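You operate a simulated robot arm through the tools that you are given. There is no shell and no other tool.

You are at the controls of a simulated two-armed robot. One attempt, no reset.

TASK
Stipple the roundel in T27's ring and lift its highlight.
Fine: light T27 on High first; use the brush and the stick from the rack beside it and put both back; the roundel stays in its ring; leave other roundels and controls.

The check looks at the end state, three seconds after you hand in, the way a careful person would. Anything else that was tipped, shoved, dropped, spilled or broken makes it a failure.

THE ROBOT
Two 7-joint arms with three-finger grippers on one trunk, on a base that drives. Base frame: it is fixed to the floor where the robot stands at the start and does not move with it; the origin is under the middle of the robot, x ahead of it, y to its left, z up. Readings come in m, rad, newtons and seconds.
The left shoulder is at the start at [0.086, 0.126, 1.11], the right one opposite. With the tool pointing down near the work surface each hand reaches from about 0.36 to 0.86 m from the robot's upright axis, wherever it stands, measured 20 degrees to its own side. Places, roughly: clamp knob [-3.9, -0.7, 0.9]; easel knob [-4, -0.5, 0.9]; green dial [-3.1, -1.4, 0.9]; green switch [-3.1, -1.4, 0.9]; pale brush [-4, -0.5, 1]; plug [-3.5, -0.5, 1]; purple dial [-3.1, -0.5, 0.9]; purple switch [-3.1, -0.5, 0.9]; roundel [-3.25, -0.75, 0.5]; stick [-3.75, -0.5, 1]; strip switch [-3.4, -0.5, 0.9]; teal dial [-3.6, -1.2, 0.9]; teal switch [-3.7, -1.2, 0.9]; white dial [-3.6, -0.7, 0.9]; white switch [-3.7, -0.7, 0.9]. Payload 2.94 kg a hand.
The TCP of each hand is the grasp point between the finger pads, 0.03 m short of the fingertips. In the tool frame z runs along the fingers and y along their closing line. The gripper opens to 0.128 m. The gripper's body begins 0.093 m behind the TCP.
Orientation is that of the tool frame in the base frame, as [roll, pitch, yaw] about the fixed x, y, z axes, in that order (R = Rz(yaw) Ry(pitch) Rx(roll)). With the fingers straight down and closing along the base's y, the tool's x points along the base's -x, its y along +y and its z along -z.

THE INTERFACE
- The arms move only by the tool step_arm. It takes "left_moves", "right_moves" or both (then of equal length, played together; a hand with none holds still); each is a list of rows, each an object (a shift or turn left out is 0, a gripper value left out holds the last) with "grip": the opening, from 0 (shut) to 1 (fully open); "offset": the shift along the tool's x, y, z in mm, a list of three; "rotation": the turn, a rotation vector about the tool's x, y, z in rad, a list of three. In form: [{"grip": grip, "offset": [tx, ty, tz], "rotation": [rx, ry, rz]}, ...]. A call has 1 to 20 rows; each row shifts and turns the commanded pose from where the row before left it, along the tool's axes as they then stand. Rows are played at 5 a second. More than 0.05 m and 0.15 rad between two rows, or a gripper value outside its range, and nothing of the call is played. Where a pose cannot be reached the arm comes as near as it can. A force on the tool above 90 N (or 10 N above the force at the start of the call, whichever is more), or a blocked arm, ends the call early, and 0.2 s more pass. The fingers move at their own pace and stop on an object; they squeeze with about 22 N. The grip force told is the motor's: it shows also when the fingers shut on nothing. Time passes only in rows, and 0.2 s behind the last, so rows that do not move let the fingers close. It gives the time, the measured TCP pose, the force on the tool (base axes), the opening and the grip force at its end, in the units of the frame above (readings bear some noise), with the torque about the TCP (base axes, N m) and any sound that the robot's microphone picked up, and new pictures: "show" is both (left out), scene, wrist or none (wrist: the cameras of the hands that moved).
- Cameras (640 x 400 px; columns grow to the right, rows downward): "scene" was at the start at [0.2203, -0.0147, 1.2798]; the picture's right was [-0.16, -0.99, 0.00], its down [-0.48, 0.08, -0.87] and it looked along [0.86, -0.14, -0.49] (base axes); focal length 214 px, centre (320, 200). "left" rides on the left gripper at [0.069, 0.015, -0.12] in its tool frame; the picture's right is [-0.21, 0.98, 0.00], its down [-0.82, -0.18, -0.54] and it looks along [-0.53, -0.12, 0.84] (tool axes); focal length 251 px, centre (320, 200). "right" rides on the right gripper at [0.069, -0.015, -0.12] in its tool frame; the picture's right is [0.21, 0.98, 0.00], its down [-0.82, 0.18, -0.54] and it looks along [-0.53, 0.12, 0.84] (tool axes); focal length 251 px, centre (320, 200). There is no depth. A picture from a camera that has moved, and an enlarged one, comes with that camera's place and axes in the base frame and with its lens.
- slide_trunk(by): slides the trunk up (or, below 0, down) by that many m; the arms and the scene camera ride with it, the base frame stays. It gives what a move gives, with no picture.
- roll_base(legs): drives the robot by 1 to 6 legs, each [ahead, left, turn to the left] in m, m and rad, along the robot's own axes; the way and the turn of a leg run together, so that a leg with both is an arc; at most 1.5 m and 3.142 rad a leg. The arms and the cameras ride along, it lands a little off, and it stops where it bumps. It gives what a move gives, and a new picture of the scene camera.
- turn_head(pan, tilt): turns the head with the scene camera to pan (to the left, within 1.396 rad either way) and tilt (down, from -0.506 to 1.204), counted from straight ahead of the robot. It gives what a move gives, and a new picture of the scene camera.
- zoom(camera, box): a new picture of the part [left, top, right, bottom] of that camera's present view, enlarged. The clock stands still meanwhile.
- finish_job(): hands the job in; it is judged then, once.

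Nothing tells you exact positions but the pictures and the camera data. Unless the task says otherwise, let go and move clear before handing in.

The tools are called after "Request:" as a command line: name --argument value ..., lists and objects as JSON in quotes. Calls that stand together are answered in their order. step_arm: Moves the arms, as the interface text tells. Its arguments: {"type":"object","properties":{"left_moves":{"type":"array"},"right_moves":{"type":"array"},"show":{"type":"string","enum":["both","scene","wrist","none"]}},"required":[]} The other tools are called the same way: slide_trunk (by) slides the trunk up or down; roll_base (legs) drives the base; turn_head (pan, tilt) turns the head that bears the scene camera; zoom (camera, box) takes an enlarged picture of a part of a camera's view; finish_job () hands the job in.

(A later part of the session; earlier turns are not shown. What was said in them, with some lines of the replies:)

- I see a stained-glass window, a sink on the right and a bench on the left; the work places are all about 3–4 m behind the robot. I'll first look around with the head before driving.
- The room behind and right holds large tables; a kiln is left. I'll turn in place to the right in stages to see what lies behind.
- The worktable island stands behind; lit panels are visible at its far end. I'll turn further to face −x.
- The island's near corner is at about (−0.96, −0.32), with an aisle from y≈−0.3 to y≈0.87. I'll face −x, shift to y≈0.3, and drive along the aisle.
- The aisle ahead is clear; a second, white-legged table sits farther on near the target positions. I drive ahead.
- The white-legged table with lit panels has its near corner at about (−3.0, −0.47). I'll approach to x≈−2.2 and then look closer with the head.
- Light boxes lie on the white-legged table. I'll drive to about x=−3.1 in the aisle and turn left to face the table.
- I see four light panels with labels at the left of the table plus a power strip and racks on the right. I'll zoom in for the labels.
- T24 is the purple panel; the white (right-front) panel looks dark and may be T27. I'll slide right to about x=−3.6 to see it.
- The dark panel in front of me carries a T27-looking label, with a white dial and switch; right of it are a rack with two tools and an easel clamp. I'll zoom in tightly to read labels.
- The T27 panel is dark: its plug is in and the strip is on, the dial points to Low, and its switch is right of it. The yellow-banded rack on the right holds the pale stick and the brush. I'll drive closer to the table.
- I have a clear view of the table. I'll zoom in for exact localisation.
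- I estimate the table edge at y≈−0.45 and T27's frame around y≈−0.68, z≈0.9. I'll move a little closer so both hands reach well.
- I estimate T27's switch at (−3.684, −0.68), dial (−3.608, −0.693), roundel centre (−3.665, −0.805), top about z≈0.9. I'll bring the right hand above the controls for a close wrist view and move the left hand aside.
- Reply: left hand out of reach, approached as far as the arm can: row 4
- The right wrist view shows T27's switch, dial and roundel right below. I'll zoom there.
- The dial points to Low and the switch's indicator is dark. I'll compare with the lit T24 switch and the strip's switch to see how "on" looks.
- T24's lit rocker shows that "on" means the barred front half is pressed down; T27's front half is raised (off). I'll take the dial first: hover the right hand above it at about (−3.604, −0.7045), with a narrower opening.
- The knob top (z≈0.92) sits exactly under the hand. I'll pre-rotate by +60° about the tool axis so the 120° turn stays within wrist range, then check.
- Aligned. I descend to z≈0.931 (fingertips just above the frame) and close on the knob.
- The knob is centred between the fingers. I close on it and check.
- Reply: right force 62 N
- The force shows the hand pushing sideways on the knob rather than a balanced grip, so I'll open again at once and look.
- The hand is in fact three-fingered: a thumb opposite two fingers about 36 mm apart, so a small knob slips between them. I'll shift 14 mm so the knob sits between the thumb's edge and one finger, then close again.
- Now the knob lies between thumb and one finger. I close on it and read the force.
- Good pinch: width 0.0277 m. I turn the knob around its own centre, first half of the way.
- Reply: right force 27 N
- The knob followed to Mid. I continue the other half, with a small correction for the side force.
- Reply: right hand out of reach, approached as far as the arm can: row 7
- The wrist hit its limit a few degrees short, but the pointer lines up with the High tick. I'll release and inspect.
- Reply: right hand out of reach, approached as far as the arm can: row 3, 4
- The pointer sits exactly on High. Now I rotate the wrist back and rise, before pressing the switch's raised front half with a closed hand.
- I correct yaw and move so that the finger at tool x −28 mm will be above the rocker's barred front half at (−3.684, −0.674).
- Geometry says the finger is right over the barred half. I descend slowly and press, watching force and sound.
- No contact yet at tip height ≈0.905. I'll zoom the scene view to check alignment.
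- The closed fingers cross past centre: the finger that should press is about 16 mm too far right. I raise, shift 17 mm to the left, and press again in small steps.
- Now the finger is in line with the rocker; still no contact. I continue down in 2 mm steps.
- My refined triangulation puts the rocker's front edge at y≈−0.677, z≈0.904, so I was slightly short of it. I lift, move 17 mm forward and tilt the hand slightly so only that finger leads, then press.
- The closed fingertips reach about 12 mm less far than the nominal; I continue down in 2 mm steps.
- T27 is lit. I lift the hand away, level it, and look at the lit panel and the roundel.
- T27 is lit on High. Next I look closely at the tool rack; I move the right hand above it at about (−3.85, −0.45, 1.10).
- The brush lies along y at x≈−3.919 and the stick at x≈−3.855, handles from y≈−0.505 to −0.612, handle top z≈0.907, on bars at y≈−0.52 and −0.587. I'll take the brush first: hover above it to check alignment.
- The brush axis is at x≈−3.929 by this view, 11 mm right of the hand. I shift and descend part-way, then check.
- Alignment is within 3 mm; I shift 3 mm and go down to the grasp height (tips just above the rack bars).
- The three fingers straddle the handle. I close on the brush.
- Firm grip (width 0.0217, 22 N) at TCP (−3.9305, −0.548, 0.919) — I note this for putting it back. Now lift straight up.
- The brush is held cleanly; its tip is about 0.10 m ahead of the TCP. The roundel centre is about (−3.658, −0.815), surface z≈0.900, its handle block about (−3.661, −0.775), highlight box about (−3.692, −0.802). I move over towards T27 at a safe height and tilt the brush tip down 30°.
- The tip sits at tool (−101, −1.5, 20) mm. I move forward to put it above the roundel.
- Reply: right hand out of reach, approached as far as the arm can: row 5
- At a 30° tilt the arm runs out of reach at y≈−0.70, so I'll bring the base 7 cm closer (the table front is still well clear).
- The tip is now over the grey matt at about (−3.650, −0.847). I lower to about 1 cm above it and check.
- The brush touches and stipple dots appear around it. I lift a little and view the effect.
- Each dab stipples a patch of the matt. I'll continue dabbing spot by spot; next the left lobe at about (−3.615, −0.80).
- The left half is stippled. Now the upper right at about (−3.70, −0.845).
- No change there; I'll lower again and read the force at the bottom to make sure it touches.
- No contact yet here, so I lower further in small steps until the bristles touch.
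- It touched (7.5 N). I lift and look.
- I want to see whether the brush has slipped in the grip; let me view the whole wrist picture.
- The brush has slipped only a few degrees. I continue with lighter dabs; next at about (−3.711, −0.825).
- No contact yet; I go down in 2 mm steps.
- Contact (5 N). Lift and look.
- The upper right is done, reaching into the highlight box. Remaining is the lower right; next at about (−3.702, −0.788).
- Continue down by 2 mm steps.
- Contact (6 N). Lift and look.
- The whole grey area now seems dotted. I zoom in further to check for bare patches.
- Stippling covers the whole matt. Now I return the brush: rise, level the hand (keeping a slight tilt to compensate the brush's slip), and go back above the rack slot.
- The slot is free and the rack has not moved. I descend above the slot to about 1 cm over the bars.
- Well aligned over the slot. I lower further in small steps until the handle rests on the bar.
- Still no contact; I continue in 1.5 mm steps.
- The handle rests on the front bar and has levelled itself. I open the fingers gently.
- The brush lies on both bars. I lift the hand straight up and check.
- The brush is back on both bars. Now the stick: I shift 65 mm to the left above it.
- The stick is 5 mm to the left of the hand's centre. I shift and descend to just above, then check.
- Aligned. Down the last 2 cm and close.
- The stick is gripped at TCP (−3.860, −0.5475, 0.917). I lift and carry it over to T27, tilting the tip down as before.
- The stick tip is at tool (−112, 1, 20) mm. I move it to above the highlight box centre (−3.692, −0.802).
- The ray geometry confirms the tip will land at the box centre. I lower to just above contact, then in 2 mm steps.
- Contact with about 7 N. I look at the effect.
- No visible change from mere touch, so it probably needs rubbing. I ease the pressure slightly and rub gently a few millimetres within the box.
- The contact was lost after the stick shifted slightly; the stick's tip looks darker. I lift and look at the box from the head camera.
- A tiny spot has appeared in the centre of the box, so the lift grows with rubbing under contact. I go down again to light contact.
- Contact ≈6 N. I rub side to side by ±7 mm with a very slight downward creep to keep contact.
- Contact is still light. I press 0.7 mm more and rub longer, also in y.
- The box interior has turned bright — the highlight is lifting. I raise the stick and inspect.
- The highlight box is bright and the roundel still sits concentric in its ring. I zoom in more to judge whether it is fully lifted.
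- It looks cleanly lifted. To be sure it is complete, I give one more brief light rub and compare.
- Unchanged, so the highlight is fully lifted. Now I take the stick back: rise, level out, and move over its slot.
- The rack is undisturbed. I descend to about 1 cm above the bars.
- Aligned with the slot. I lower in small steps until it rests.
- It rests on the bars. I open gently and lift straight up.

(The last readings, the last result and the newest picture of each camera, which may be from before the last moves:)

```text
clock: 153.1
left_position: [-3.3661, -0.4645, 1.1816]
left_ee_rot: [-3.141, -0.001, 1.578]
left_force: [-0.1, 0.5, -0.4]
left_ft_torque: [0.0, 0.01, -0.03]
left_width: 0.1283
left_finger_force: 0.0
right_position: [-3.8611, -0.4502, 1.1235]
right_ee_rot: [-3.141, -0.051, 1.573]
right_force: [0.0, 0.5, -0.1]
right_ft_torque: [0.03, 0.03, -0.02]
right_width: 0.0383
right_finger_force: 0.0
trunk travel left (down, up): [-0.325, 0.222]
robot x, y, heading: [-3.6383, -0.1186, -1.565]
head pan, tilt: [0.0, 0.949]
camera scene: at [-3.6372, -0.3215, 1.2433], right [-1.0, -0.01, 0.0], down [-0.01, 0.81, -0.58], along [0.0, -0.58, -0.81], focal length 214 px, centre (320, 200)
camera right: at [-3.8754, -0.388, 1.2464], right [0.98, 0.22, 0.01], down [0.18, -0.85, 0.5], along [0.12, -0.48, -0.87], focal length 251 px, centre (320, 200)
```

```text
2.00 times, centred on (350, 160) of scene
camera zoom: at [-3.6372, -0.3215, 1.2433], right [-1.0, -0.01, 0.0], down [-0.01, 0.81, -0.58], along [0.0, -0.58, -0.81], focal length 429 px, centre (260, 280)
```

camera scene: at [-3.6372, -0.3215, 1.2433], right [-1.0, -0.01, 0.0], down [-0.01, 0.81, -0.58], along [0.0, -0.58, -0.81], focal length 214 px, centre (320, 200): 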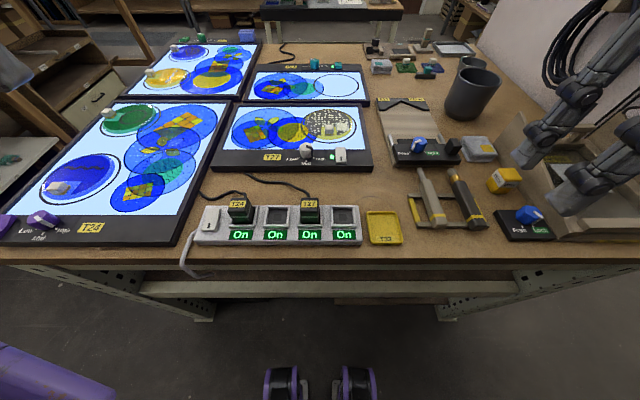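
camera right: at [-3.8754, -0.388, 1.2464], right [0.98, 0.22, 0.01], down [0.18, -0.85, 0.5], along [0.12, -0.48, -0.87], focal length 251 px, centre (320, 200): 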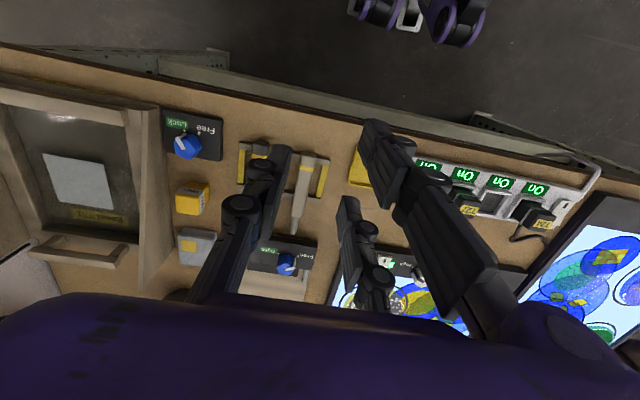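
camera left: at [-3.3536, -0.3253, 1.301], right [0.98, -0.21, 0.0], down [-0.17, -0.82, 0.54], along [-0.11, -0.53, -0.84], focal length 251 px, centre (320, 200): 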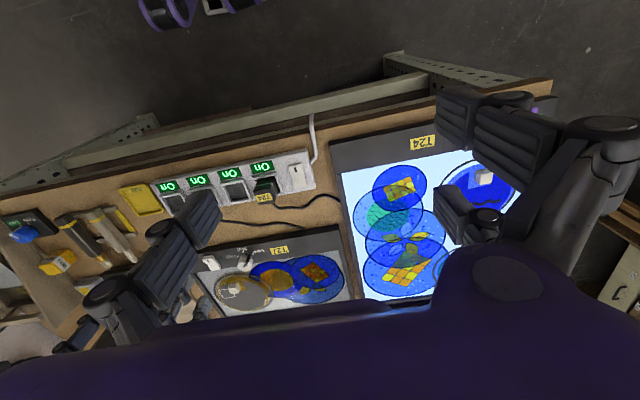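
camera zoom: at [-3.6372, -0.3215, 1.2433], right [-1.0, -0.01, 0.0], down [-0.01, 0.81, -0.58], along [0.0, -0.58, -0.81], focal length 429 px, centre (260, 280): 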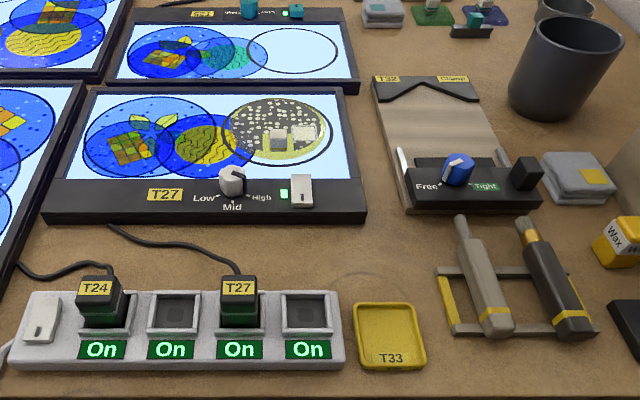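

Both tools lie back on the rack. A last check of the roundel, dial and the rest before handing in.

Request:
zoom --camera "scene" --box '[260, 95, 380, 170]'

Request:
zoom --camera "scene" --box '[360, 60, 600, 210]'

Request:
roll_base --legs '[[-0.2, 0, 0]]'

```text
5.33 times, centred on (320, 132) of scene
camera zoom: at [-3.6372, -0.3215, 1.2433], right [-1.0, -0.01, 0.0], down [-0.01, 0.81, -0.58], along [0.0, -0.58, -0.81], focal length 1144 px, centre (320, 560)
```

zoom: 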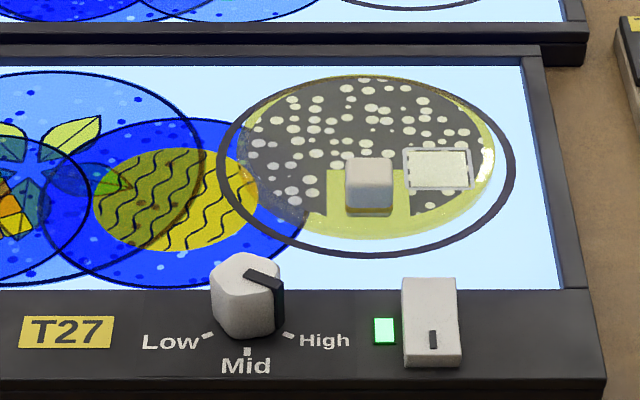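

```text
2.67 times, centred on (480, 135) of scene
camera zoom: at [-3.6372, -0.3215, 1.2433], right [-1.0, -0.01, 0.0], down [-0.01, 0.81, -0.58], along [0.0, -0.58, -0.81], focal length 572 px, centre (-107, 373)
```

zoom: 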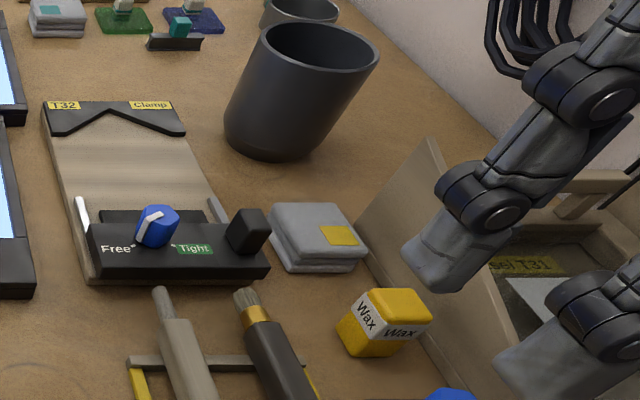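

```text
clock: 154.7
left_position: [-3.3676, -0.2661, 1.1818]
left_ee_rot: [-3.142, 0.001, 1.577]
left_force: [0.6, -0.2, -0.5]
left_ft_torque: [0.01, 0.01, 0.02]
left_width: 0.1278
left_finger_force: 0.1
right_position: [-3.8618, -0.2526, 1.1238]
right_ee_rot: [3.141, -0.051, 1.572]
right_force: [0.6, 0.6, -0.3]
right_ft_torque: [0.01, -0.02, 0.02]
right_width: 0.0381
right_finger_force: 0.1
trunk travel left (down, up): [-0.325, 0.222]
robot x, y, heading: [-3.6405, 0.0776, -1.568]
head pan, tilt: [0.0, 0.949]
camera scene: at [-3.6388, -0.1229, 1.2434], right [-1.0, -0.01, 0.0], down [0.0, 0.81, -0.58], along [0.0, -0.58, -0.81], focal length 214 px, centre (320, 200)
```

scene: 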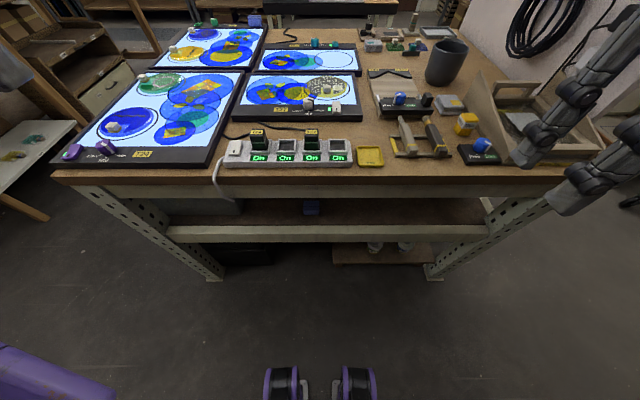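

T27 is lit on High, and its roundel is stippled with the highlight lifted and still sits in its ring. Brush and stick are back on the rack and both hands are clear. I hand in.

Request:
finish_job

```text
The job is handed in.
```

T27 is lit on High, and the roundel in its ring is stippled with its highlight lifted. I've handed the job in. No check result came back, so this is what I saw in the last pictures.

- **Light:** the dial points to High, and the panel and its indicator are on.
- **Roundel:** stipple dots cover the whole matt area and the highlight box is clear. The roundel still sits centred in its ring.
- **Tools:** the brush and the stick are both back on the rack beside T27. Their tips are darker than before from the paint.
- **Everything else:** the other roundels, dials, switches and nearby items look as they did at the start. The first grip on the T27 dial pushed it sideways with about 58 N, and I saw no shift of the panel.

Both hands are open and clear of the table, and the robot is backed off about 20 cm.
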